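You operate a simulated robot arm through the tools that you are given. There is no shell and no other tool.

You are at the controls of a simulated robot arm. One attempt, no reset.

TASK
Line up the wheel's white mark, tighten the hub knob and tap the white and blue pegs home.
Fine: use the yellow mallet, two taps or more a peg; lay it on the tilt board, loosen the hub knob; leave the other pegs proud.

The check looks at the end state, three seconds after you hand in, the way a careful person would. Anything else that was tipped, shoved, dropped, spilled or broken makes it a failure.

THE ROBOT
A 7-joint arm with a two-finger parallel gripper, fixed in place. Base frame: the origin is at the foot of the arm, x ahead of it, y to its left, z up. Lengths are in mm, angles in degrees, forces in N, time in s.
With the tool pointing down near the work surface it reaches from about 200 to 740 mm from the base axis. Its first joint turns from -166.0 to 166.0 degrees. Payload 1.57 kg.
The TCP is the grasp point between the finger pads, 30 mm short of the fingertips. In the tool frame z runs along the fingers and y along their closing line. The gripper opens to 110 mm. The fingers are 24 mm wide and 12 mm thick; the gripper's body (48 by 112 mm) begins 78 mm behind the TCP.
Orientation is that of the tool frame in the base frame, as a unit quaternion [x, y, z, w]. With the fingers straight down and closing along the base's y, the tool's x points along the base's -x, its y along +y and its z along -z.

THE INTERFACE
- The arm moves only by the tool jog_arm. Its argument "increments" is a list that holds one entry, the list of rows, each a list of 7 numbers: the turn, a rotation vector about the base's x, y, z in degrees, then the shift along the base's x, y, z in mm, then the closure, from 0 (fully open) to 1 (shut). In form: [[[ax, ay, az, dx, dy, dz, gripper], ...]]. A call has 1 to 20 rows; each row shifts and turns the commanded pose from where the row before left it. Rows are played at 5 a second. More than 50 mm and 8.6 degrees between two rows, or a gripper value outside its range, and nothing of the call is played. A pose out of reach is approached as far as the arm can. The call stops where the force on the tool passes 40 N (or 10 N more than at its start, if that is more) or the arm is blocked; 0.2 s more then pass. The fingers move at their own pace (about 45 mm/s each) and stop on an object; they squeeze with about 26 N. The grip force told is the motor's: it shows also when the fingers shut on nothing. Time passes only in rows, and 0.2 s behind the last, so rows that do not move let the fingers close. It gives the time, the measured TCP pose, the force on the tool (base axes), the opening and the grip force at its end, in the units of the frame above (readings bear some noise), with the torque about the TCP (base axes, N m) and any sound that the robot's microphone picked up.
- Cameras (640 x 400 px; columns grow to the right, rows downward): "scene" is fixed at [400.4, -651.2, 1692.4]; the picture's right is [1.00, -0.06, 0.00], its down [-0.03, -0.51, -0.86] and it looks along [0.05, 0.86, -0.51] (base axes); focal length 358 px, centre (320, 200). "wrist" rides on the gripper at [70, 16, -141] in the tool frame; the picture's right is [-0.23, 0.97, 0.00], its down [-0.86, -0.20, -0.48] and it looks along [-0.47, -0.11, 0.88] (tool axes); focal length 222 px, centre (320, 200). There is no depth. A picture from a camera that has moved, and an enlarged one, comes with that camera's place and axes in the base frame and with its lens.
- camera(camera): a new picture of that camera. The clock stands still meanwhile.
- lift_body(by): slides the trunk up (or, below 0, down) by that many mm; the arm rides with it, the base frame stays. It gives what a move gives, with no picture.
- enlarge(camera, box): a new picture of the part [left, top, right, bottom] of that camera's present view, enlarged. The clock stands still meanwhile.
- hand_in(): hands the job in; it is judged then, once.

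Places have to be worked out from the pictures, the camera data and where the tool is seen. Open the gripper and draw the arm clear of the work before you hand the job in, unless the task says otherwise.

The tools are called after "Emit:" as name(argument=value, ...) on one line, values as JSON. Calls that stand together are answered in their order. jog_arm: Moves the arm, as the interface text tells. Its arguments: {"type":"object","properties":{"increments":{"type":"array"}},"required":["increments"]} The other tools are called the same way: lift_body (by) slides the trunk up or down; camera (camera) takes a picture; enlarge (camera, box) takes an enlarged picture of a part of a camera's view; hand_in () hands the job in.

At the start:

```text
time_s: 0.0
tool_pos: [58.5, 477.8, 1254.8]
tool_rot: [0.0, 1.0, 0.0, 0.0]
wrist_force: [-0.3, 0.0, -1.6]
torque: [0.02, -0.03, -0.02]
gripper_width: 110.1
gripper_force: 0.0
trunk travel left (down, up): [-525.0, 65.0]
```

scene: 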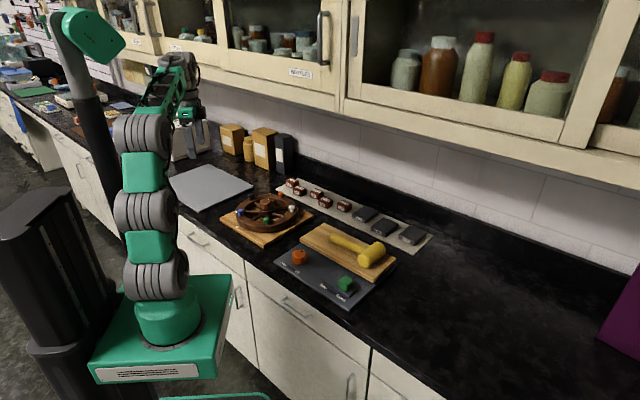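
wrist: 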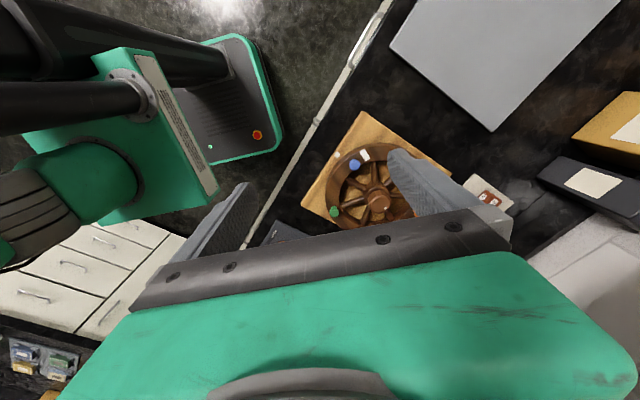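

I'll start by looking closely at the work area in the scene picture.

Emit:
enlarge(camera="scene", box=[210, 170, 330, 250])

Emit:
enlarge(camera="scene", box=[260, 210, 440, 320])

Emit:
enlarge(camera="wrist", box=[280, 90, 520, 250])

```text
5.00 times, centred on (270, 210) of scene
camera zoom: at [400.4, -651.2, 1692.4], right [1.0, -0.06, 0.0], down [-0.03, -0.51, -0.86], along [0.05, 0.86, -0.51], focal length 1788 px, centre (570, 150)
```

zoom: 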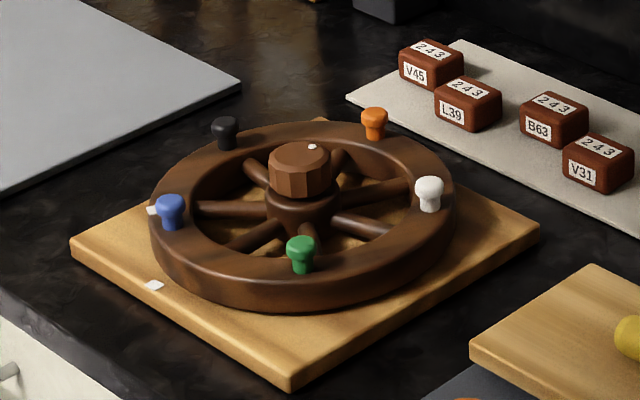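

```text
3.56 times, centred on (350, 265) of scene
camera zoom: at [400.4, -651.2, 1692.4], right [1.0, -0.06, 0.0], down [-0.03, -0.51, -0.86], along [0.05, 0.86, -0.51], focal length 1271 px, centre (213, -31)
```

zoom: 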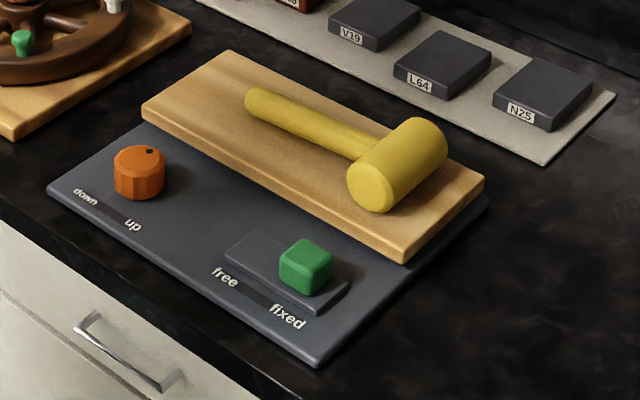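

```text
2.50 times, centred on (400, 170) of wrist
camera zoom: at [-10.6, 494.7, 1395.8], right [0.23, 0.97, 0.0], down [0.86, -0.2, 0.48], along [0.47, -0.11, -0.88], focal length 555 px, centre (120, 275)
```

zoom: 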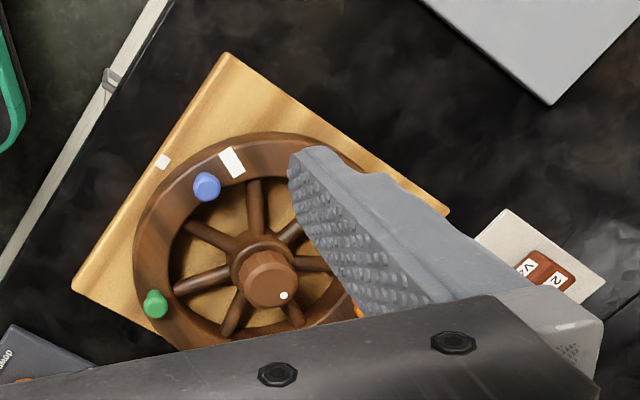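

The wheel hub looks to be near (250, 568, 970) and the mallet near (630, 265). I'll move a little at height to see the fixtures from the wrist camera.

Emit:
jog_arm(increments=[[[0, 0, 0, 30, 0, 0, 0], [0, 0, 0, 40, -10, 0, 0], [0, 0, 0, 40, -10, 0, 0], [0, 0, 0, 40, -10, 0, 0], [0, 0, 0, 40, -10, 0, 0]]])

```text
time_s: 1.2
tool_pos: [252.1, 435.5, 1252.4]
tool_rot: [0.0, 1.0, 0.0, 0.0]
wrist_force: [-0.5, -0.5, -0.3]
torque: [0.0, -0.03, 0.02]
gripper_width: 110.2
gripper_force: 0.0
trunk travel left (down, up): [-525.0, 65.0]
```

Moved freely; I'll take pictures from here.

Emit:
camera(camera="wrist")

Emit:
camera(camera="scene")

```text
taken
camera wrist: at [182.6, 452.8, 1393.3], right [0.23, 0.97, 0.0], down [0.86, -0.2, 0.48], along [0.47, -0.11, -0.88], focal length 222 px, centre (320, 200)
```

wrist: 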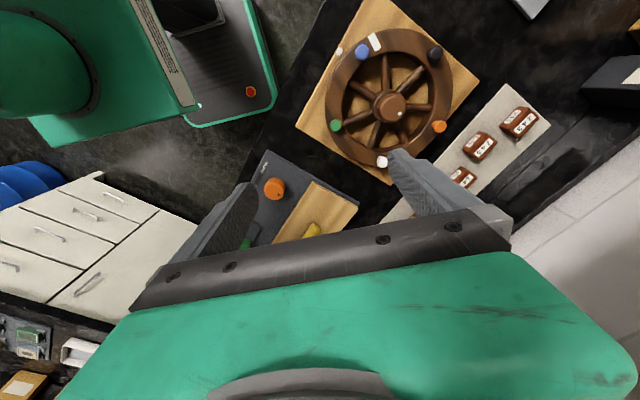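

```text
taken
```

scene: 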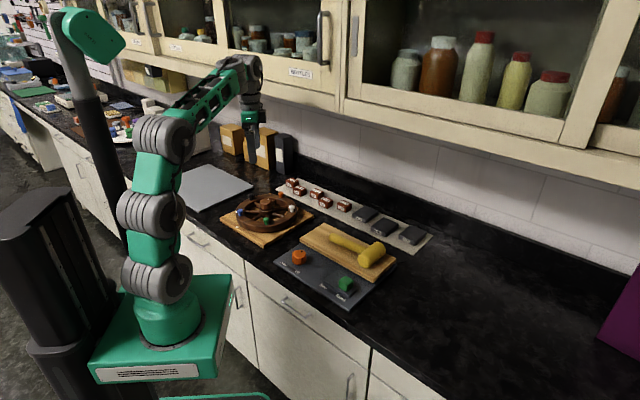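

Good clear view of the wheel here; I'll enlarge it and the control panel.

Emit:
enlarge(camera="wrist", box=[280, 0, 500, 190])

Emit:
enlarge(camera="wrist", box=[380, 60, 560, 240])

Emit:
enlarge(camera="scene", box=[270, 170, 440, 280])

```text
2.11 times, centred on (390, 95) of wrist
camera zoom: at [182.6, 452.8, 1393.3], right [0.23, 0.97, 0.0], down [0.86, -0.2, 0.48], along [0.47, -0.11, -0.88], focal length 468 px, centre (173, 421)
```

zoom: 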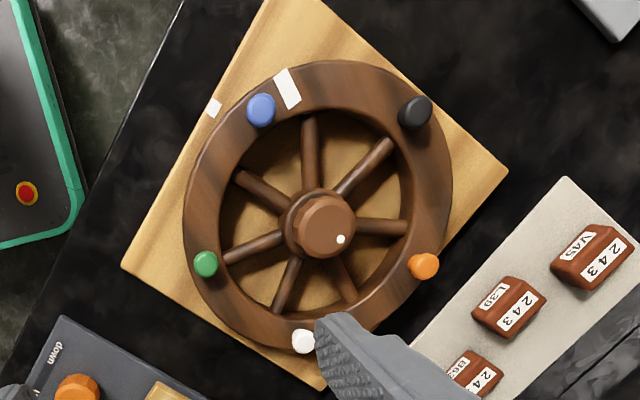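

```text
2.22 times, centred on (470, 150) of wrist
camera zoom: at [182.6, 452.8, 1393.3], right [0.23, 0.97, 0.0], down [0.86, -0.2, 0.48], along [0.47, -0.11, -0.88], focal length 494 px, centre (-13, 311)
```

zoom: 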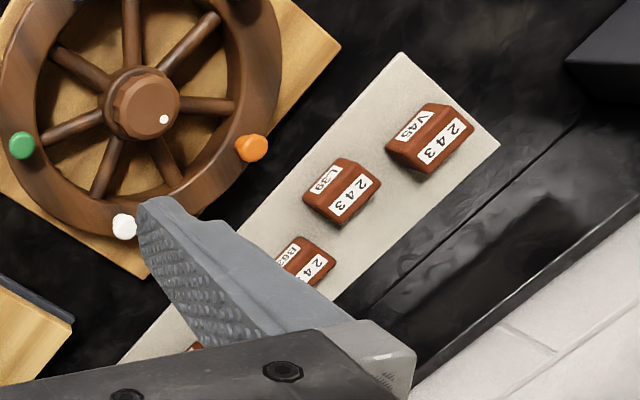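

```text
3.64 times, centred on (355, 225) of scene
camera zoom: at [400.4, -651.2, 1692.4], right [1.0, -0.06, 0.0], down [-0.03, -0.51, -0.86], along [0.05, 0.86, -0.51], focal length 1300 px, centre (193, 109)
```

zoom: 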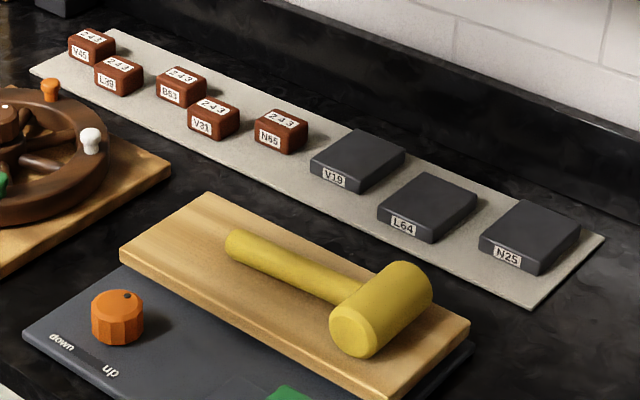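

Next I'll place the wrist camera straight above the wheel hub and lower, for an accurate nadir view.

Emit:
jog_arm(increments=[[[0, 0, 0, 25, 40, -10, 0], [0, 0, 0, 25, 40, -20, 0], [0, 0, 0, 23, 36, -30, 0], [0, 0, 0, 0, 0, -40, 0], [0, 0, 0, 0, 0, 0, 0]]])

Emit:
camera(camera="wrist")

Emit:
enlarge(camera="wrist", box=[220, 0, 420, 160])

Emit:
camera(camera="scene")

```text
refused: row 2 steps farther than a row can; nothing moved
```

```text
taken
camera wrist: at [182.6, 452.8, 1393.3], right [0.23, 0.97, 0.0], down [0.86, -0.2, 0.48], along [0.47, -0.11, -0.88], focal length 222 px, centre (320, 200)
```

wrist: 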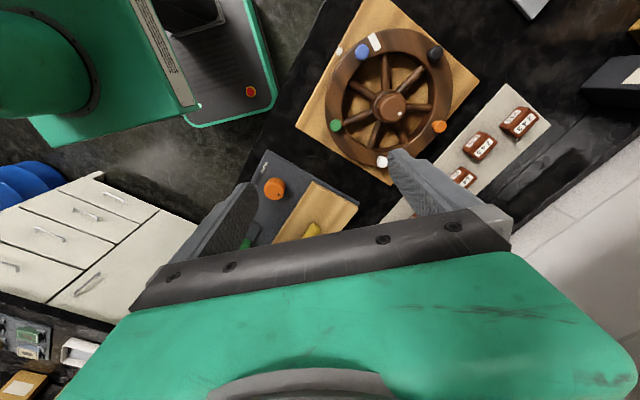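

```text
2.50 times, centred on (320, 80) of wrist
camera zoom: at [182.6, 452.8, 1393.3], right [0.23, 0.97, 0.0], down [0.86, -0.2, 0.48], along [0.47, -0.11, -0.88], focal length 555 px, centre (320, 500)
```

zoom: 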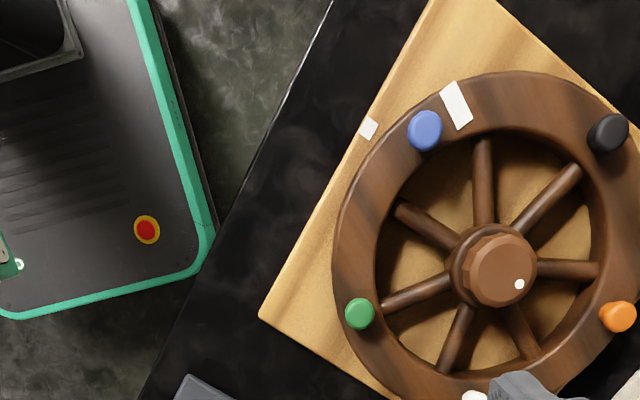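

```text
taken
```

scene: 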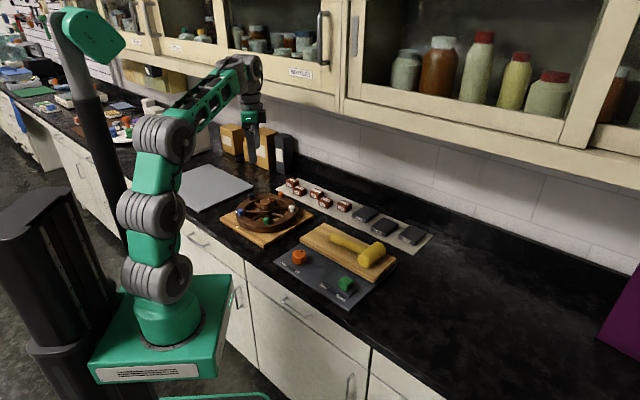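

The step was over 50 mm in one row, so nothing moved. I'll use smaller rows to go above the hub.

Emit:
jog_arm(increments=[[[0, 0, 0, 18, 28, -10, 0], [0, 0, 0, 18, 28, -20, 0], [0, 0, 0, 18, 30, -20, 0], [0, 0, 0, 19, 30, -20, 0], [0, 0, 0, 0, 0, -30, 0], [0, 0, 0, 0, 0, 0, 0]]])

Emit:
camera(camera="wrist")

Emit:
enlarge(camera="wrist", box=[200, 0, 440, 160])

Emit:
camera(camera="scene")

```text
time_s: 2.6
tool_pos: [322.0, 554.1, 1155.6]
tool_rot: [0.0, 1.0, 0.0, 0.001]
wrist_force: [0.6, -0.7, 0.6]
torque: [0.04, 0.01, 0.0]
gripper_width: 110.3
gripper_force: 0.1
trunk travel left (down, up): [-525.0, 65.0]
```

```text
taken
camera wrist: at [252.3, 570.6, 1295.7], right [0.23, 0.97, 0.0], down [0.85, -0.2, 0.48], along [0.47, -0.11, -0.88], focal length 222 px, centre (320, 200)
```

wrist: 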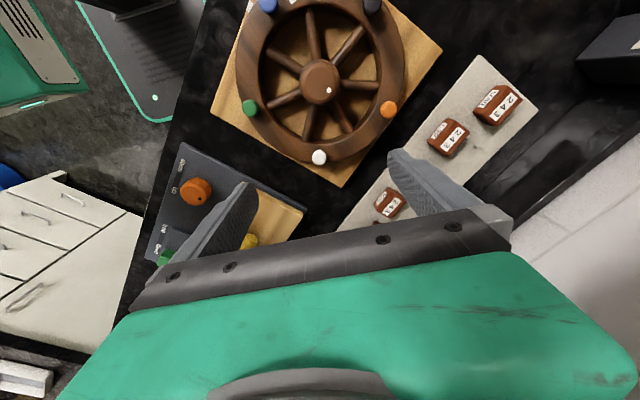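

```text
2.50 times, centred on (320, 80) of wrist
camera zoom: at [252.3, 570.6, 1295.7], right [0.23, 0.97, 0.0], down [0.85, -0.2, 0.48], along [0.47, -0.11, -0.88], focal length 555 px, centre (320, 500)
```

zoom: 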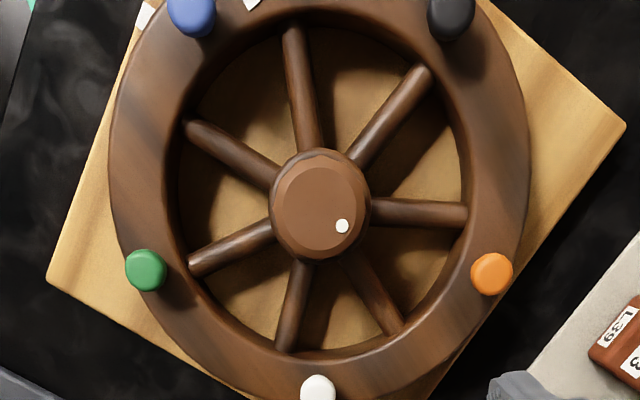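

```text
taken
```

scene: 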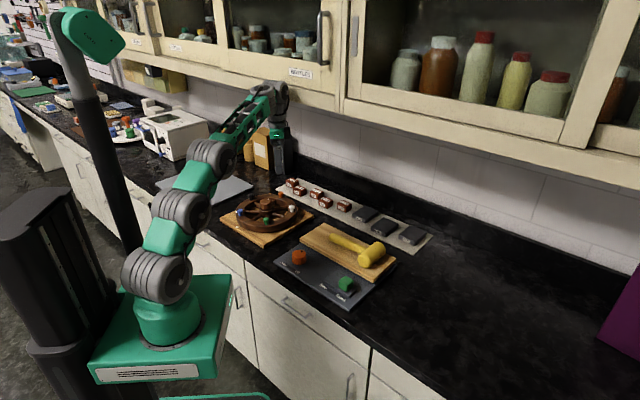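

The hub appears at about (259, 570). Next I'll move the camera over the tilt board and mallet to measure them.

Emit:
jog_arm(increments=[[[0, 0, 0, 30, -29, 0, 0], [0, 0, 0, 30, -29, 0, 0], [0, 0, 0, 30, -29, 0, 0], [0, 0, 0, 30, -29, 0, 0], [0, 0, 0, 30, -29, 0, 0], [0, 0, 0, 30, -29, 0, 0], [0, 0, 0, 30, -29, 0, 0], [0, 0, 0, 30, -29, 0, 0], [0, 0, 0, 30, -29, 0, 0], [0, 0, 0, 20, -10, 0, 0], [0, 0, 0, 0, 0, 0, 0]]])

Emit:
camera(camera="wrist")

Emit:
enlarge(camera="wrist", box=[180, 0, 480, 190])

Emit:
camera(camera="scene")

```text
time_s: 5.0
tool_pos: [612.2, 284.8, 1156.1]
tool_rot: [0.0, 1.0, -0.001, -0.001]
wrist_force: [-0.1, 0.4, 1.0]
torque: [0.02, 0.04, -0.03]
gripper_width: 110.0
gripper_force: 0.2
trunk travel left (down, up): [-525.0, 65.0]
```

```text
taken
camera wrist: at [541.9, 299.7, 1296.0], right [0.23, 0.97, 0.0], down [0.86, -0.2, 0.48], along [0.47, -0.11, -0.88], focal length 222 px, centre (320, 200)
```

wrist: 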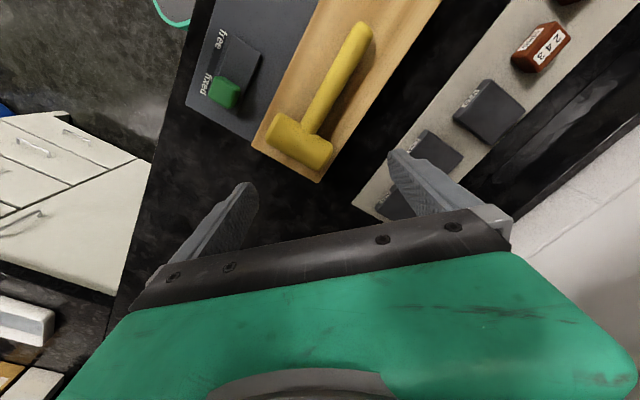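

```text
2.11 times, centred on (330, 95) of wrist
camera zoom: at [541.9, 299.7, 1296.0], right [0.23, 0.97, 0.0], down [0.86, -0.2, 0.48], along [0.47, -0.11, -0.88], focal length 468 px, centre (299, 421)
```

zoom: 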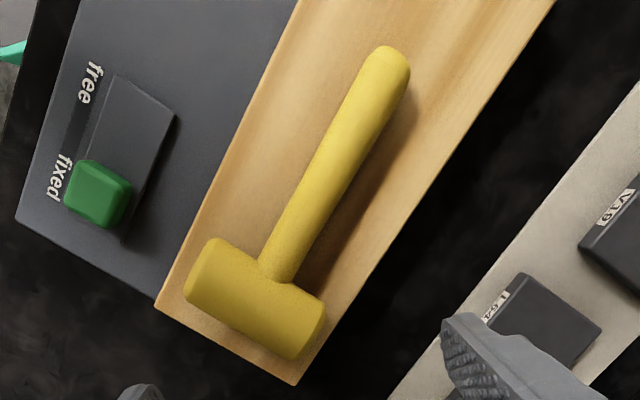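

```text
taken
```

scene: 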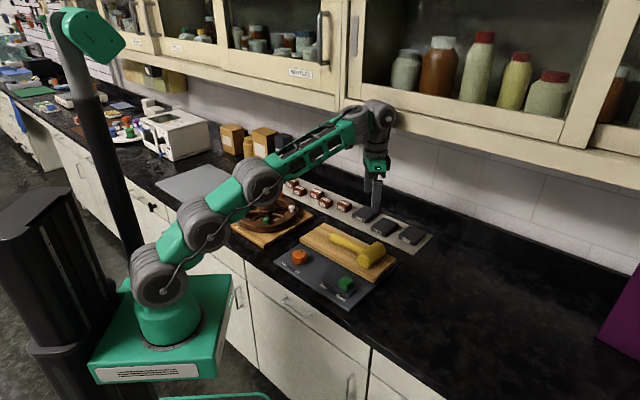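

The slider reads "fixed" and the board lies flat, so I'll leave those controls alone. The mallet head is near (620, 249), its axis at about 45°, with the handle towards 135°. Now I'll go back over the wheel for a close measurement of the marks.

Emit:
jog_arm(increments=[[[0, 0, 0, -38, 22, 0, 0], [0, 0, 0, -38, 23, 0, 0], [0, 0, 0, -38, 23, 0, 0], [0, 0, 0, -38, 23, 0, 0], [0, 0, 0, -38, 23, 0, 0], [0, 0, 0, -38, 23, 0, 0], [0, 0, 0, -38, 23, 0, 0], [0, 0, 0, -38, 23, 0, 0], [0, 0, 0, -38, 23, -10, 0], [0, 0, 0, -35, 23, -20, 0], [0, 0, 0, 0, 0, -25, 0], [0, 0, 0, 0, 0, -20, 0], [0, 0, 0, 0, 0, 0, 0]]])

Emit:
camera(camera="wrist")

Emit:
enlarge(camera="wrist", box=[160, 0, 480, 200])

```text
time_s: 7.8
tool_pos: [235.2, 513.4, 1080.2]
tool_rot: [0.0, 1.0, 0.0, 0.001]
wrist_force: [-0.8, -0.6, -0.3]
torque: [-0.02, 0.0, 0.02]
gripper_width: 109.7
gripper_force: 0.1
trunk travel left (down, up): [-525.0, 65.0]
```

```text
taken
camera wrist: at [165.2, 530.1, 1220.7], right [0.23, 0.97, 0.0], down [0.85, -0.2, 0.48], along [0.47, -0.11, -0.88], focal length 222 px, centre (320, 200)
```

wrist: 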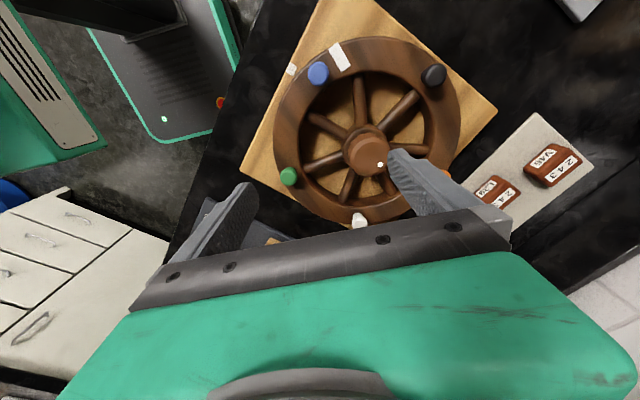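

```text
2.00 times, centred on (320, 100) of wrist
camera zoom: at [165.2, 530.1, 1220.7], right [0.23, 0.97, 0.0], down [0.85, -0.2, 0.48], along [0.47, -0.11, -0.88], focal length 444 px, centre (320, 400)
```

zoom: 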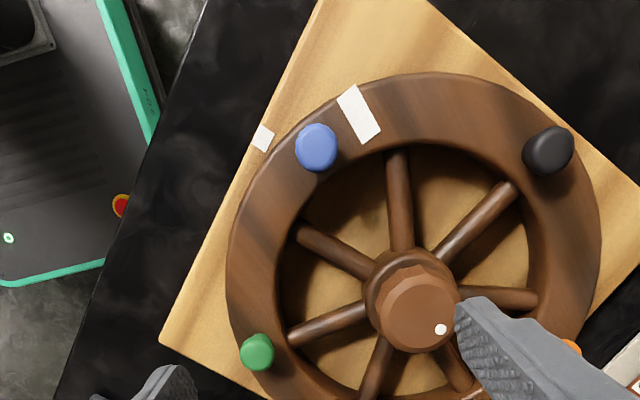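

I'll zoom in tightly on the two marks to get their angles about the hub.

Emit:
enlarge(camera="wrist", box=[270, 20, 400, 100])

Emit:
enlarge(camera="scene", box=[225, 185, 305, 240])

```text
4.92 times, centred on (335, 60) of wrist
camera zoom: at [165.2, 530.1, 1220.7], right [0.23, 0.97, 0.0], down [0.85, -0.2, 0.48], along [0.47, -0.11, -0.88], focal length 1094 px, centre (246, 889)
```

zoom: 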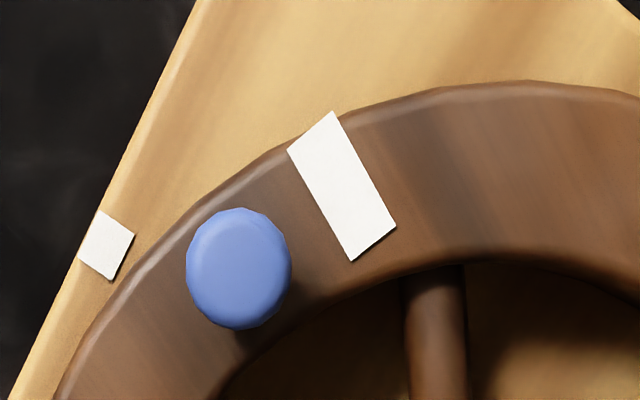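

```text
7.27 times, centred on (265, 212) of scene
camera zoom: at [400.4, -651.2, 1692.4], right [1.0, -0.06, 0.0], down [-0.03, -0.51, -0.86], along [0.05, 0.86, -0.51], focal length 2600 px, centre (720, 109)
```

zoom: 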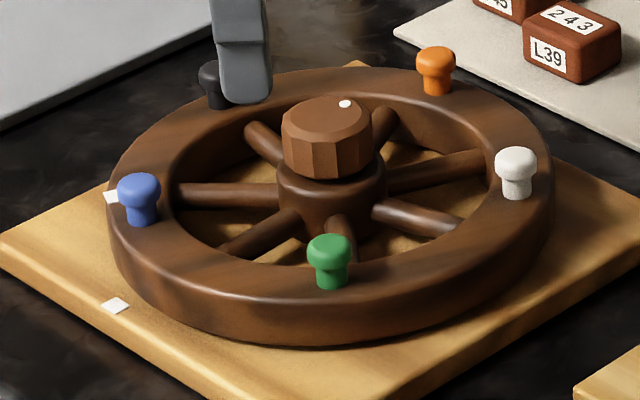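

The wheel mark sits at about 188° about the hub and the base mark at about 212.5°, so the wheel needs roughly +24.5°. I'll part-close the fingers and stand over the spoke at -29°, to straddle it.

Emit:
jog_arm(increments=[[[0, 0, -7.3, 18.7, 7, 0, 0.67], [0, 0, -7.3, 18, 7, 0, 0.67], [0, 0, -7.3, 18, 7, -10, 0.67], [0, 0, -7.3, 18, 8, -10, 0.67], [0, 0, 0, 0, 0, -20, 0.67], [0, 0, 0, 0, 0, -20, 0.67], [0, 0, 0, 0, 0, 0, 0.67], [0, 0, 0, 0, 0, 0, 0.67]]])

Emit:
camera(camera="wrist")

Emit:
enlarge(camera="scene", box=[225, 165, 325, 240])

```text
time_s: 9.6
tool_pos: [307.8, 541.0, 1020.8]
tool_rot: [0.252, 0.968, 0.0, 0.001]
wrist_force: [0.4, -0.4, 0.3]
torque: [0.0, 0.02, 0.02]
gripper_width: 36.1
gripper_force: 0.0
trunk travel left (down, up): [-525.0, 65.0]
```

```text
taken
camera wrist: at [254.5, 589.1, 1161.6], right [0.67, 0.74, 0.0], down [0.65, -0.59, 0.48], along [0.35, -0.32, -0.88], focal length 222 px, centre (320, 200)
```

wrist: 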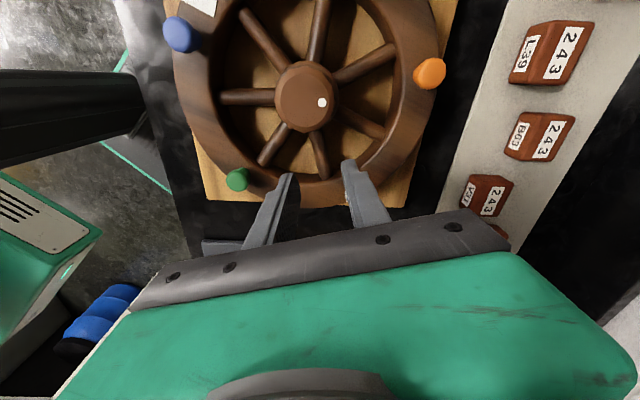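

```text
5.33 times, centred on (275, 202) of scene
camera zoom: at [400.4, -651.2, 1692.4], right [1.0, -0.06, 0.0], down [-0.03, -0.51, -0.86], along [0.05, 0.86, -0.51], focal length 1907 px, centre (560, 187)
```

zoom: 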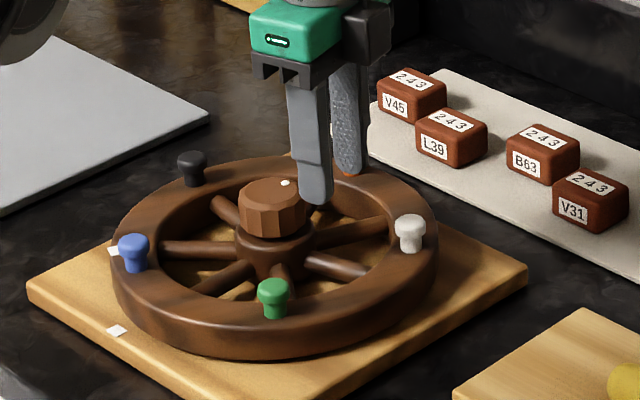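

The fingers appear to straddle the spoke; I'll descend, slowing near the expected contact height.

Emit:
jog_arm(increments=[[[0, 0, 0, 0, 1.4, -12, 0.67], [0, 0, 0, 0, 0, -12, 0.67], [0, 0, 0, 0, 0, -12, 0.67], [0, 0, 0, 0, 0, -10, 0.67], [0, 0, 0, 0, 0, -6, 0.67], [0, 0, 0, 0, 0, -4, 0.67], [0, 0, 0, 0, 0, -3, 0.67], [0, 0, 0, 0, 0, -3, 0.67], [0, 0, 0, 0, 0, 0, 0.67]]])

Emit:
camera(camera="wrist")

Emit:
enlarge(camera="scene", box=[225, 165, 325, 240])

```text
time_s: 11.6
tool_pos: [307.0, 541.2, 964.5]
tool_rot: [0.252, 0.968, 0.006, 0.001]
wrist_force: [2.3, -1.4, 36.1]
torque: [-0.9, 0.35, 0.11]
gripper_width: 37.5
gripper_force: 0.1
trunk travel left (down, up): [-525.0, 65.0]
```

```text
taken
camera wrist: at [254.6, 589.2, 1104.9], right [0.67, 0.74, 0.01], down [0.65, -0.6, 0.48], along [0.36, -0.31, -0.88], focal length 222 px, centre (320, 200)
```

wrist: 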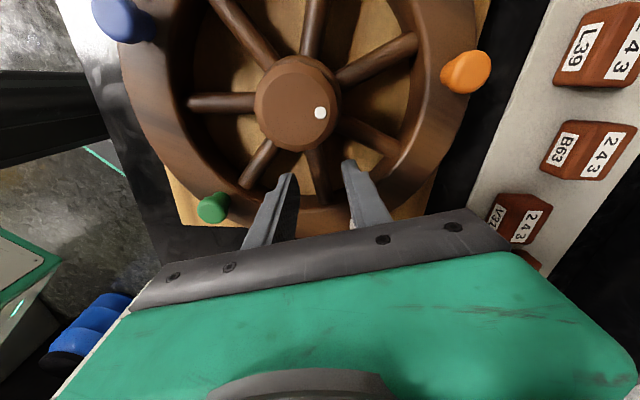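

```text
5.33 times, centred on (275, 202) of scene
camera zoom: at [400.4, -651.2, 1692.4], right [1.0, -0.06, 0.0], down [-0.03, -0.51, -0.86], along [0.05, 0.86, -0.51], focal length 1907 px, centre (560, 187)
```

zoom: 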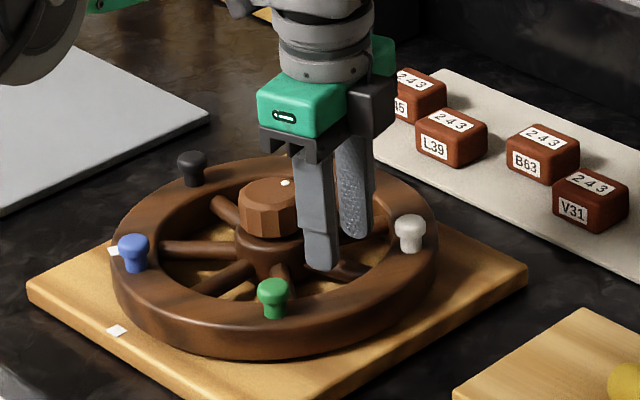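

A finger met something at tip height 934, on the -y side. I'll look closely at what it is touching.

Emit:
enlarge(camera="wrist", box=[220, 100, 420, 225])

Emit:
enlarge(camera="scene", box=[260, 190, 310, 225])

```text
3.20 times, centred on (320, 162) of wrist
camera zoom: at [254.6, 589.2, 1104.9], right [0.67, 0.74, 0.01], down [0.65, -0.6, 0.48], along [0.36, -0.31, -0.88], focal length 711 px, centre (320, 320)
```

zoom: 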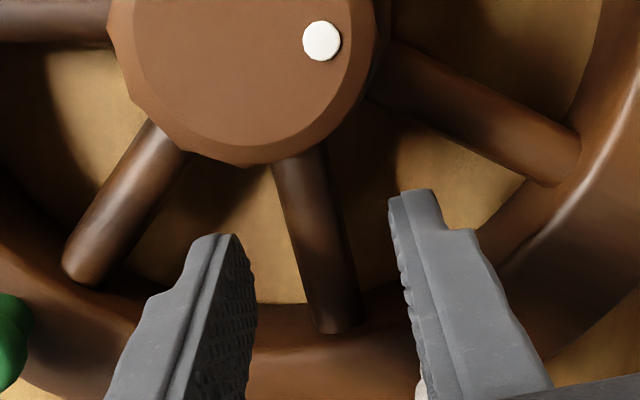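

```text
11.43 times, centred on (285, 208) of scene
camera zoom: at [400.4, -651.2, 1692.4], right [1.0, -0.06, 0.0], down [-0.03, -0.51, -0.86], along [0.05, 0.86, -0.51], focal length 4087 px, centre (720, 114)
```

zoom: 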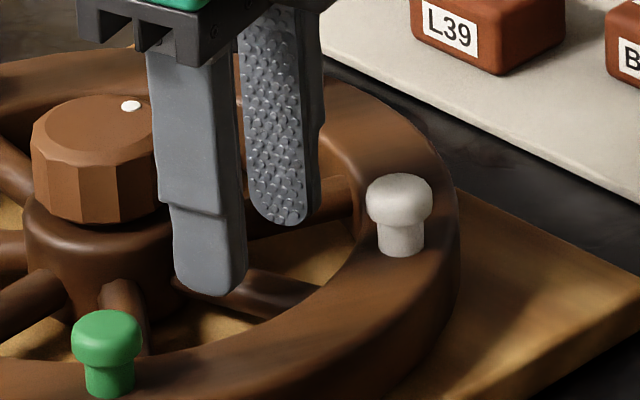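

The picture shows open space under that finger, so the contact at 934 is puzzling. I'll lift off, narrow the opening and probe gently again to see whether the wheel's gap is actually enterable.

Emit:
jog_arm(increments=[[[0, 0, 0, 0, 0, 10, 0.67], [0, 0, 0, 0, 0, 6, 0.75], [0, 0, 0, -2, 1, 0, 0.75], [0, 0, 0, 0, 0, 0, 0.75], [0, 0, 0, 0, 0, -4, 0.75], [0, 0, 0, 0, 0, -4, 0.75], [0, 0, 0, 0, 0, -2, 0.75], [0, 0, 0, 0, 0, -1, 0.75], [0, 0, 0, 0, 0, 0, 0.75]]])

```text
time_s: 13.6
tool_pos: [306.1, 544.8, 964.5]
tool_rot: [0.252, 0.968, 0.001, 0.0]
wrist_force: [-1.0, 0.3, 4.9]
torque: [-0.09, 0.1, 0.02]
gripper_width: 27.8
gripper_force: 0.2
trunk travel left (down, up): [-525.0, 65.0]
```

The same flat height (tips at about 934.5) is met again. It seems the wheel acts as a solid disc, so fingers can't enter the gaps. Instead I'll press shut fingertips lightly on the rim between the green and white pegs and drag it round by friction, so first I lift and move there.

Emit:
jog_arm(increments=[[[0, 0, 0, 0, 0, 20, 0.75], [0, 0, 0, 0, 0, 20, 1], [0, 0, 0, 6, -17, 0, 1], [0, 0, 0, 6, -17, 0, 1], [0, 0, 0, 5.2, -17.7, 0, 1], [0, 0, 0, 0, 0, 0, 1]]])

Emit:
camera(camera="wrist")

Emit:
enlarge(camera="scene", box=[225, 165, 325, 240])

```text
time_s: 15.0
tool_pos: [323.3, 490.8, 1003.6]
tool_rot: [0.251, 0.968, 0.0, 0.0]
wrist_force: [-0.4, -0.4, -0.9]
torque: [0.02, -0.02, 0.0]
gripper_width: 0.2
gripper_force: 21.1
trunk travel left (down, up): [-525.0, 65.0]
```

```text
taken
camera wrist: at [270.8, 539.2, 1143.5], right [0.67, 0.74, 0.0], down [0.65, -0.59, 0.48], along [0.35, -0.32, -0.88], focal length 222 px, centre (320, 200)
```

wrist: 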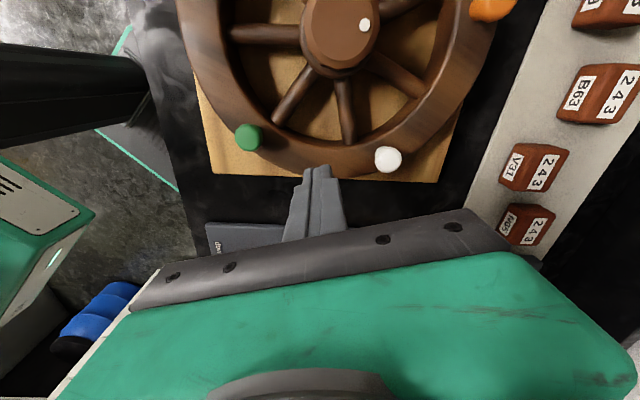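

```text
5.33 times, centred on (275, 202) of scene
camera zoom: at [400.4, -651.2, 1692.4], right [1.0, -0.06, 0.0], down [-0.03, -0.51, -0.86], along [0.05, 0.86, -0.51], focal length 1907 px, centre (560, 187)
```

zoom: 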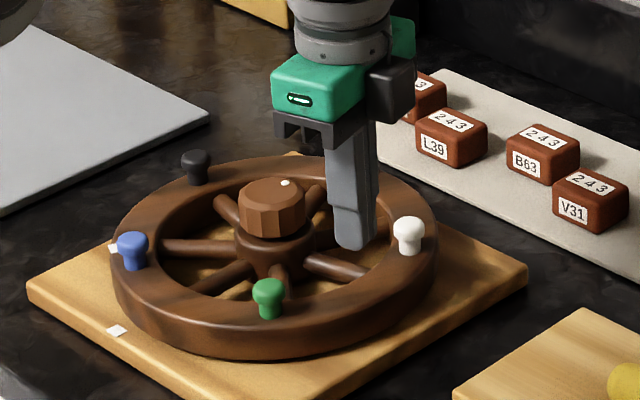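

The wheel evidently turned a touch, so it is loose. Now I'll descend onto the rim between green and white with a light press.

Emit:
jog_arm(increments=[[[0, 0, 0, 0, 2.3, -20, 1], [0, 0, 0, 0, 0, -12, 1], [0, 0, 0, 0, 0, -3, 1], [0, 0, 0, 0, 0, -2, 1], [0, 0, 0, 0, 0, -1, 1], [0, 0, 0, 0, 0, 0, 1]]])

```text
time_s: 16.4
tool_pos: [323.4, 494.5, 964.5]
tool_rot: [0.252, 0.968, -0.001, 0.0]
wrist_force: [0.7, -0.2, 0.2]
torque: [-0.01, -0.01, 0.02]
gripper_width: 0.0
gripper_force: 21.2
trunk travel left (down, up): [-525.0, 65.0]
```

No contact yet at 964.5; continuing down in 1 mm steps.

Emit:
jog_arm(increments=[[[0, 0, 0, 0, 0, -1, 1], [0, 0, 0, 0, 0, -1, 1], [0, 0, 0, 0, 0, -1, 1], [0, 0, 0, 0, 0, 0, 1]]])

Emit:
enlarge(camera="scene", box=[260, 190, 310, 225])

```text
time_s: 17.4
tool_pos: [322.9, 495.6, 964.5]
tool_rot: [0.253, 0.968, 0.002, 0.0]
wrist_force: [0.7, 0.3, 12.2]
torque: [-0.03, 0.01, -0.04]
gripper_width: 0.0
gripper_force: 21.3
trunk travel left (down, up): [-525.0, 65.0]
```

```text
11.43 times, centred on (285, 208) of scene
camera zoom: at [400.4, -651.2, 1692.4], right [1.0, -0.06, 0.0], down [-0.03, -0.51, -0.86], along [0.05, 0.86, -0.51], focal length 4087 px, centre (720, 114)
```

zoom: 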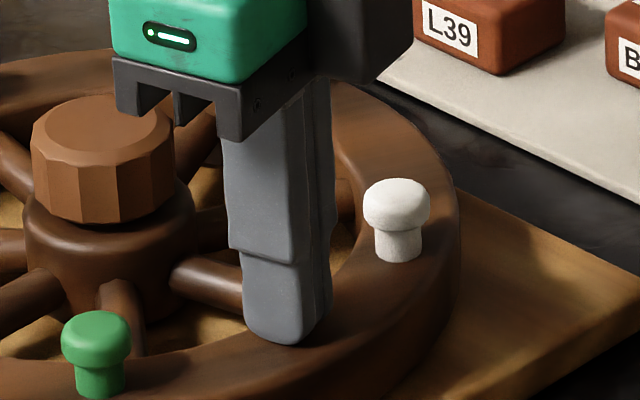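

The rim is pressed with 12 N at tip height 934.5. Now I'll drag along the arc about the hub by about 24.5° counter-clockwise.

Emit:
jog_arm(increments=[[[0, 0, 2.45, 3.22, 2.82, -0.5, 1], [0, 0, 2.45, 3.09, 2.95, 0, 1], [0, 0, 2.45, 2.96, 3.08, 0, 1], [0, 0, 2.45, 2.83, 3.2, 0, 1], [0, 0, 2.45, 2.69, 3.33, 0, 1], [0, 0, 2.45, 2.54, 3.43, 0, 1], [0, 0, 2.45, 2.4, 3.55, 0, 1], [0, 0, 2.45, 2.24, 3.64, 0, 1], [0, 0, 2.45, 2.09, 3.73, 0, 1], [0, 0, 2.45, 1.92, 3.82, 0, 1], [0, 0, 0, 0, 0, 0, 1]]])

Emit:
enlarge(camera="scene", box=[225, 165, 325, 240])

```text
time_s: 19.8
tool_pos: [348.4, 526.8, 964.1]
tool_rot: [0.04, 0.999, 0.002, 0.001]
wrist_force: [-1.9, 5.5, 30.0]
torque: [0.13, 0.38, -0.34]
gripper_width: 0.0
gripper_force: 21.4
trunk travel left (down, up): [-525.0, 65.0]
```

```text
5.33 times, centred on (275, 202) of scene
camera zoom: at [400.4, -651.2, 1692.4], right [1.0, -0.06, 0.0], down [-0.03, -0.51, -0.86], along [0.05, 0.86, -0.51], focal length 1907 px, centre (560, 187)
```

zoom: 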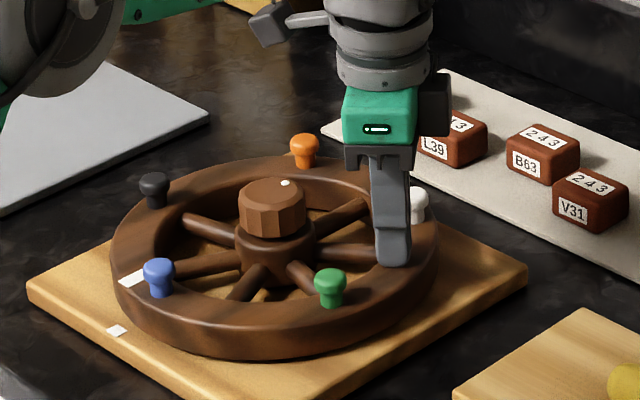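

Dragging worked well and the hub knob did not turn with it. I'll lift off and take a measuring picture over the marks.

Emit:
jog_arm(increments=[[[0, 0, 0, 0, 0, 15, 1], [0, 0, 0, 0, 0, 30, 1], [0, 0, 0, -25, -5, 35, 0.8], [0, 0, 4.6, -35, -5, 25, 0.8], [0, 0, 0, -35, -5, 5, 0.8], [0, 0, 0, -20, 0, 0, 0.8], [0, 0, 0, 0, 0, 0, 0.8]]])

Emit:
camera(camera="wrist")

Emit:
enlarge(camera="wrist", box=[200, 0, 440, 150])

```text
time_s: 21.4
tool_pos: [234.7, 513.7, 1072.8]
tool_rot: [0.001, 1.0, 0.0, -0.001]
wrist_force: [0.2, 0.4, 0.5]
torque: [0.04, -0.02, 0.01]
gripper_width: 22.1
gripper_force: 0.1
trunk travel left (down, up): [-525.0, 65.0]
```

```text
taken
camera wrist: at [164.5, 530.5, 1212.9], right [0.23, 0.97, 0.0], down [0.85, -0.2, 0.48], along [0.47, -0.11, -0.88], focal length 222 px, centre (320, 200)
```

wrist: 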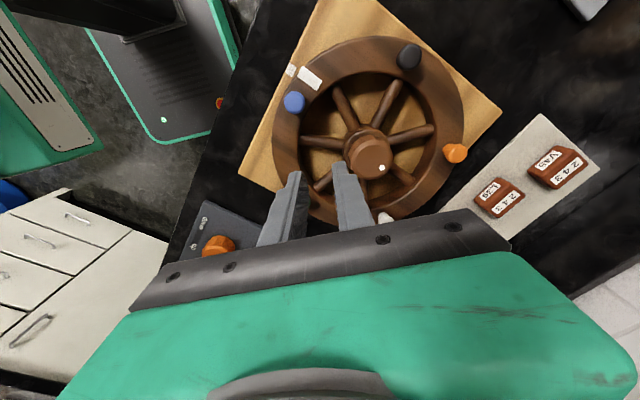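

```text
2.67 times, centred on (320, 75) of wrist
camera zoom: at [164.5, 530.5, 1212.9], right [0.23, 0.97, 0.0], down [0.85, -0.2, 0.48], along [0.47, -0.11, -0.88], focal length 592 px, centre (320, 533)
```

zoom: 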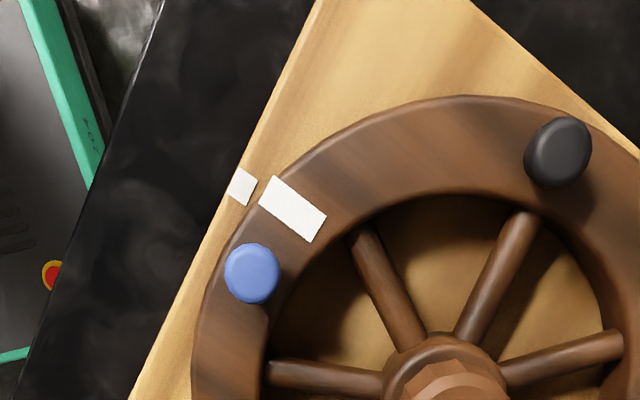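

By polar angle about the hub, the wheel mark is now at 207.1° and the base mark at 212.4°, so about 5.3° remains. I'll go back to the rim between the green and white pegs and drag about 6° more (allowing for slack).

Emit:
jog_arm(increments=[[[0, 0, 0, 35, 0, -5, 1], [0, 0, 0, 35, 0, -15, 1], [0, 0, 0, 36.2, -1.4, -25, 1], [0, 0, 0, 0, 0, -30, 1], [0, 0, 0, 0, 0, -25, 1], [0, 0, 0, 0, 0, -5, 1], [0, 0, 0, 0, 0, -3, 1], [0, 0, 0, 0, 0, -2, 1], [0, 0, 0, 0, 0, 0, 1]]])

```text
time_s: 23.4
tool_pos: [340.6, 511.8, 963.6]
tool_rot: [0.001, 1.0, 0.002, 0.001]
wrist_force: [0.7, -2.5, 17.0]
torque: [-0.1, 0.12, 0.12]
gripper_width: 0.0
gripper_force: 21.8
trunk travel left (down, up): [-525.0, 65.0]
```

Pressed with 17 N; now the small drag of 6°, then lift and return to the viewing pose.

Emit:
jog_arm(increments=[[[0, 0, 1, 0.98, 1.45, 0, 1], [0, 0, 1, 0.97, 1.45, 0, 1], [0, 0, 1, 0.93, 1.48, 0, 1], [0, 0, 1, 0.92, 1.48, 0, 1], [0, 0, 1, 0.87, 1.51, 0, 1], [0, 0, 1, 0.87, 1.51, 0, 1], [0, 0, 0, 0, 0, 0, 1], [0, 0, 0, 0, 0, 10, 1], [0, 0, 0, 0, 0, 35, 1], [0, 0, -6, -30, -2, 30, 1], [0, 0, 0, -40, -3, 25, 1], [0, 0, 0, -40, -3, 10, 1], [0, 0, 0, 0, 0, 0, 1]]])

Emit:
enlarge(camera="wrist", box=[200, 0, 440, 150])

Emit:
enlarge(camera="wrist", box=[260, 40, 340, 90])

```text
time_s: 26.2
tool_pos: [238.3, 511.7, 1070.9]
tool_rot: [0.002, 1.0, 0.0, 0.0]
wrist_force: [1.4, 1.1, 0.5]
torque: [-0.02, -0.04, -0.03]
gripper_width: 0.0
gripper_force: 21.4
trunk travel left (down, up): [-525.0, 65.0]
```

```text
2.67 times, centred on (320, 75) of wrist
camera zoom: at [167.9, 528.0, 1212.3], right [0.23, 0.97, 0.0], down [0.85, -0.2, 0.48], along [0.47, -0.11, -0.88], focal length 592 px, centre (320, 533)
```

zoom: 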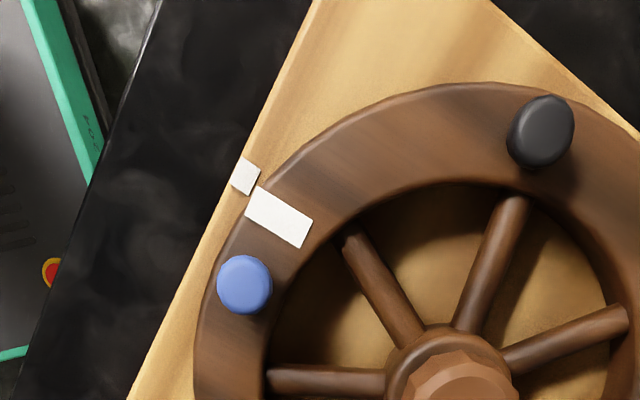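

```text
8.00 times, centred on (300, 65) of wrist
camera zoom: at [167.9, 528.0, 1212.3], right [0.23, 0.97, 0.0], down [0.85, -0.2, 0.48], along [0.47, -0.11, -0.88], focal length 1777 px, centre (480, 1280)
```

zoom: 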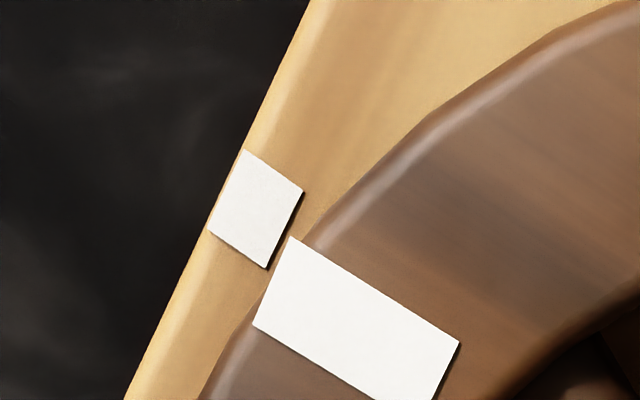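

Both marks now sit at 212.2–212.3° about the hub and share the same orientation, so the wheel is lined up. Next I'll stand over the hub knob, fingers opened and turned +40°, ready to tighten clockwise.

Emit:
jog_arm(increments=[[[0, 0, 8, 4, 11.6, 0, 0.3], [0, 0, 8, 4, 11.6, -10, 0.3], [0, 0, 8, 4, 11.6, -10, 0.3], [0, 0, 8, 4, 11.6, -20, 0.3], [0, 0, 8, 4.7, 11.6, -20, 0.3], [0, 0, 0, 0, 0, 0, 0.3]]])

Emit:
camera(camera="wrist")

Emit:
enlarge(camera="scene", box=[225, 165, 325, 240])

```text
time_s: 27.6
tool_pos: [258.1, 569.4, 1011.3]
tool_rot: [-0.341, 0.94, 0.0, -0.001]
wrist_force: [-0.3, 0.0, 0.0]
torque: [0.0, -0.02, 0.01]
gripper_width: 76.7
gripper_force: 0.1
trunk travel left (down, up): [-525.0, 65.0]
```

```text
taken
camera wrist: at [193.8, 537.8, 1152.0], right [-0.45, 0.89, 0.0], down [0.78, 0.4, 0.48], along [0.43, 0.22, -0.88], focal length 222 px, centre (320, 200)
```

wrist: 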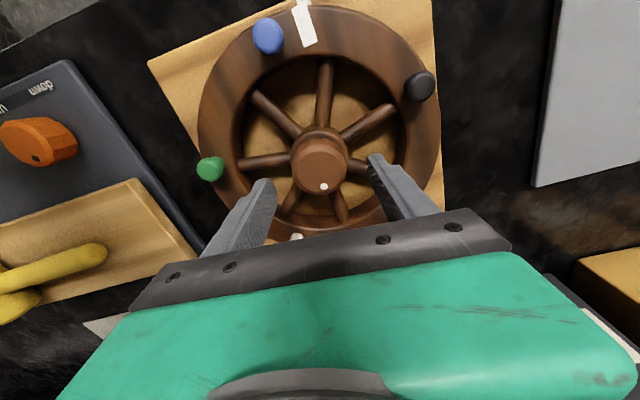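

```text
5.33 times, centred on (275, 202) of scene
camera zoom: at [400.4, -651.2, 1692.4], right [1.0, -0.06, 0.0], down [-0.03, -0.51, -0.86], along [0.05, 0.86, -0.51], focal length 1907 px, centre (560, 187)
```

zoom: 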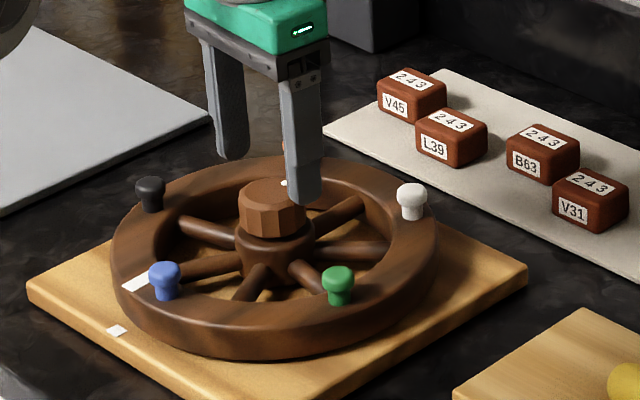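

Centred over the knob. I'll descend 30 mm so the pads flank the knob, then close.

Emit:
jog_arm(increments=[[[0, 0, 0, 0.9, 0.3, -12, 0.3], [0, 0, 0, 0, 0, -12, 0.3], [0, 0, 0, 0, 0, -6, 0.3], [0, 0, 0, 0, 0, 0, 0.45], [0, 0, 0, 0, 0, 0, 0.65], [0, 0, 0, 0, 0, 0, 0.65], [0, 0, 0, 0, 0, 0, 0.65]]])

Emit:
enlarge(camera="scene", box=[225, 165, 325, 240])

Emit:
camera(camera="wrist")

```text
time_s: 29.2
tool_pos: [257.3, 568.9, 981.3]
tool_rot: [-0.342, 0.94, 0.0, 0.0]
wrist_force: [0.9, -1.7, -0.3]
torque: [0.12, 0.1, -0.04]
gripper_width: 47.4
gripper_force: 32.7
trunk travel left (down, up): [-525.0, 65.0]
```

```text
5.33 times, centred on (275, 202) of scene
camera zoom: at [400.4, -651.2, 1692.4], right [1.0, -0.06, 0.0], down [-0.03, -0.51, -0.86], along [0.05, 0.86, -0.51], focal length 1907 px, centre (560, 187)
```

zoom: 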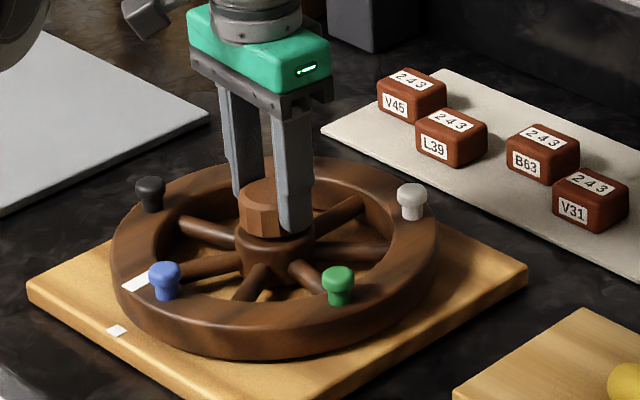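

```text
taken
camera wrist: at [194.5, 537.5, 1122.2], right [-0.45, 0.89, 0.0], down [0.78, 0.4, 0.48], along [0.43, 0.22, -0.88], focal length 222 px, centre (320, 200)
```

wrist: 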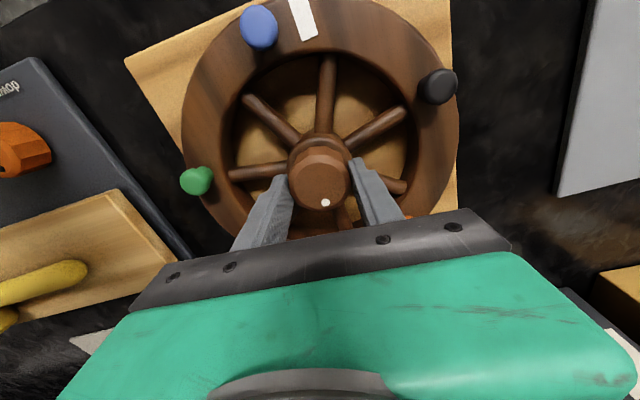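

Knob gripped (47.4 mm across). I'll turn clockwise in small steps and watch the torque about z.

Emit:
jog_arm(increments=[[[0, 0, -5, 0, 0, 0, 0.65], [0, 0, -5, 0, 0, 0, 0.65], [0, 0, -5, 0, 0, 0, 0.65], [0, 0, -5, 0, 0, 0, 0.65], [0, 0, 0, 0, 0, 0, 0.65]]])

Emit:
enlarge(camera="wrist", box=[160, 0, 480, 240])

```text
time_s: 30.4
tool_pos: [258.5, 568.6, 982.3]
tool_rot: [-0.172, 0.985, -0.001, 0.0]
wrist_force: [6.5, -6.5, -3.0]
torque: [0.21, -0.04, 0.01]
gripper_width: 47.3
gripper_force: 45.2
trunk travel left (down, up): [-525.0, 65.0]
```

```text
1.67 times, centred on (320, 120) of wrist
camera zoom: at [187.5, 561.3, 1122.2], right [-0.12, 0.99, 0.0], down [0.87, 0.1, 0.48], along [0.47, 0.05, -0.88], focal length 370 px, centre (320, 333)
```

zoom: 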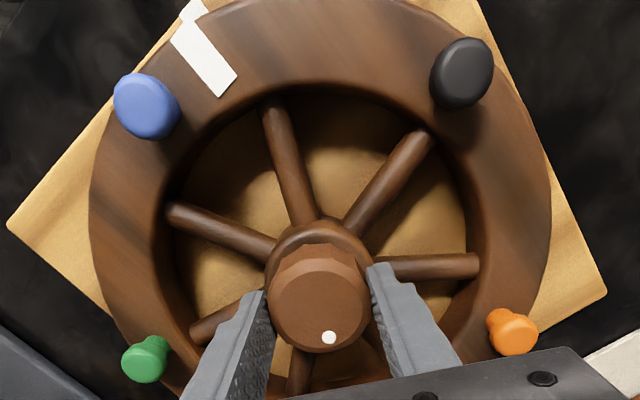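

The knob turns with the gripper at near-zero torque and the wheel stays put. Continuing clockwise.

Emit:
jog_arm(increments=[[[0, 0, -5, 0, 0, 0, 0.65], [0, 0, -5, 0, 0, 0, 0.65], [0, 0, -5, 0, 0, 0, 0.65], [0, 0, -5, 0, 0, 0, 0.65], [0, 0, -5, 0, 0, 0, 0.65], [0, 0, -5, 0, 0, 0, 0.65], [0, 0, 0, 0, 0, 0, 0.65]]])

Emit:
enlarge(camera="wrist", box=[160, 0, 480, 240])

```text
time_s: 32.0
tool_pos: [258.0, 570.2, 981.6]
tool_rot: [0.089, 0.996, 0.0, 0.001]
wrist_force: [8.8, -8.9, -5.4]
torque: [0.09, -0.26, -0.01]
gripper_width: 47.2
gripper_force: 44.9
trunk travel left (down, up): [-525.0, 65.0]
```

```text
1.67 times, centred on (320, 120) of wrist
camera zoom: at [192.8, 597.6, 1122.2], right [0.4, 0.92, 0.0], down [0.81, -0.35, 0.48], along [0.44, -0.19, -0.88], focal length 370 px, centre (320, 333)
```

zoom: 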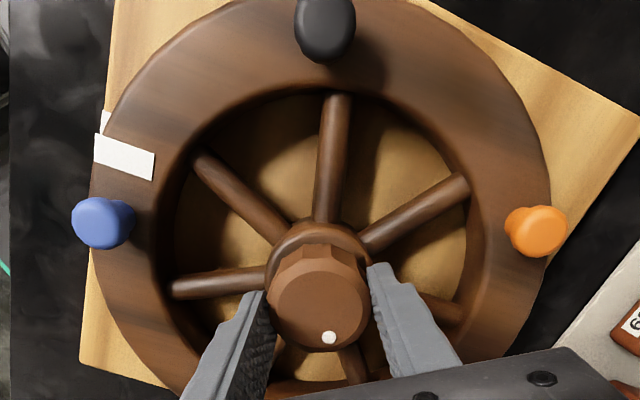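

Total -50° so far, torque still nil. A small side load suggests an offset, so I'll nudge by about 1 mm and keep turning.

Emit:
jog_arm(increments=[[[0, 0, -5, 0.5, -0.5, -0.5, 0.65], [0, 0, -5, 0.5, -0.5, 0, 0.65], [0, 0, -5, 0, 0, 0, 0.65], [0, 0, -5, 0, 0, 0, 0.65], [0, 0, -5, 0, 0, 0, 0.65], [0, 0, -5, 0, 0, 0, 0.65], [0, 0, 0, 0, 0, 0, 0.65]]])

Emit:
enlarge(camera="wrist", box=[160, 0, 480, 240])

```text
time_s: 33.6
tool_pos: [258.2, 569.0, 982.0]
tool_rot: [0.343, 0.939, 0.0, 0.0]
wrist_force: [1.1, -4.0, 2.3]
torque: [-0.65, 0.37, -0.01]
gripper_width: 47.4
gripper_force: 45.4
trunk travel left (down, up): [-525.0, 65.0]
```

```text
1.67 times, centred on (320, 120) of wrist
camera zoom: at [215.5, 626.4, 1122.2], right [0.8, 0.6, 0.0], down [0.53, -0.7, 0.48], along [0.29, -0.38, -0.88], focal length 370 px, centre (320, 333)
```

zoom: 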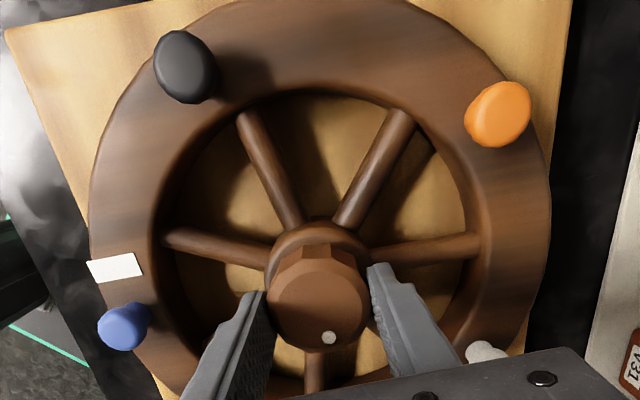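

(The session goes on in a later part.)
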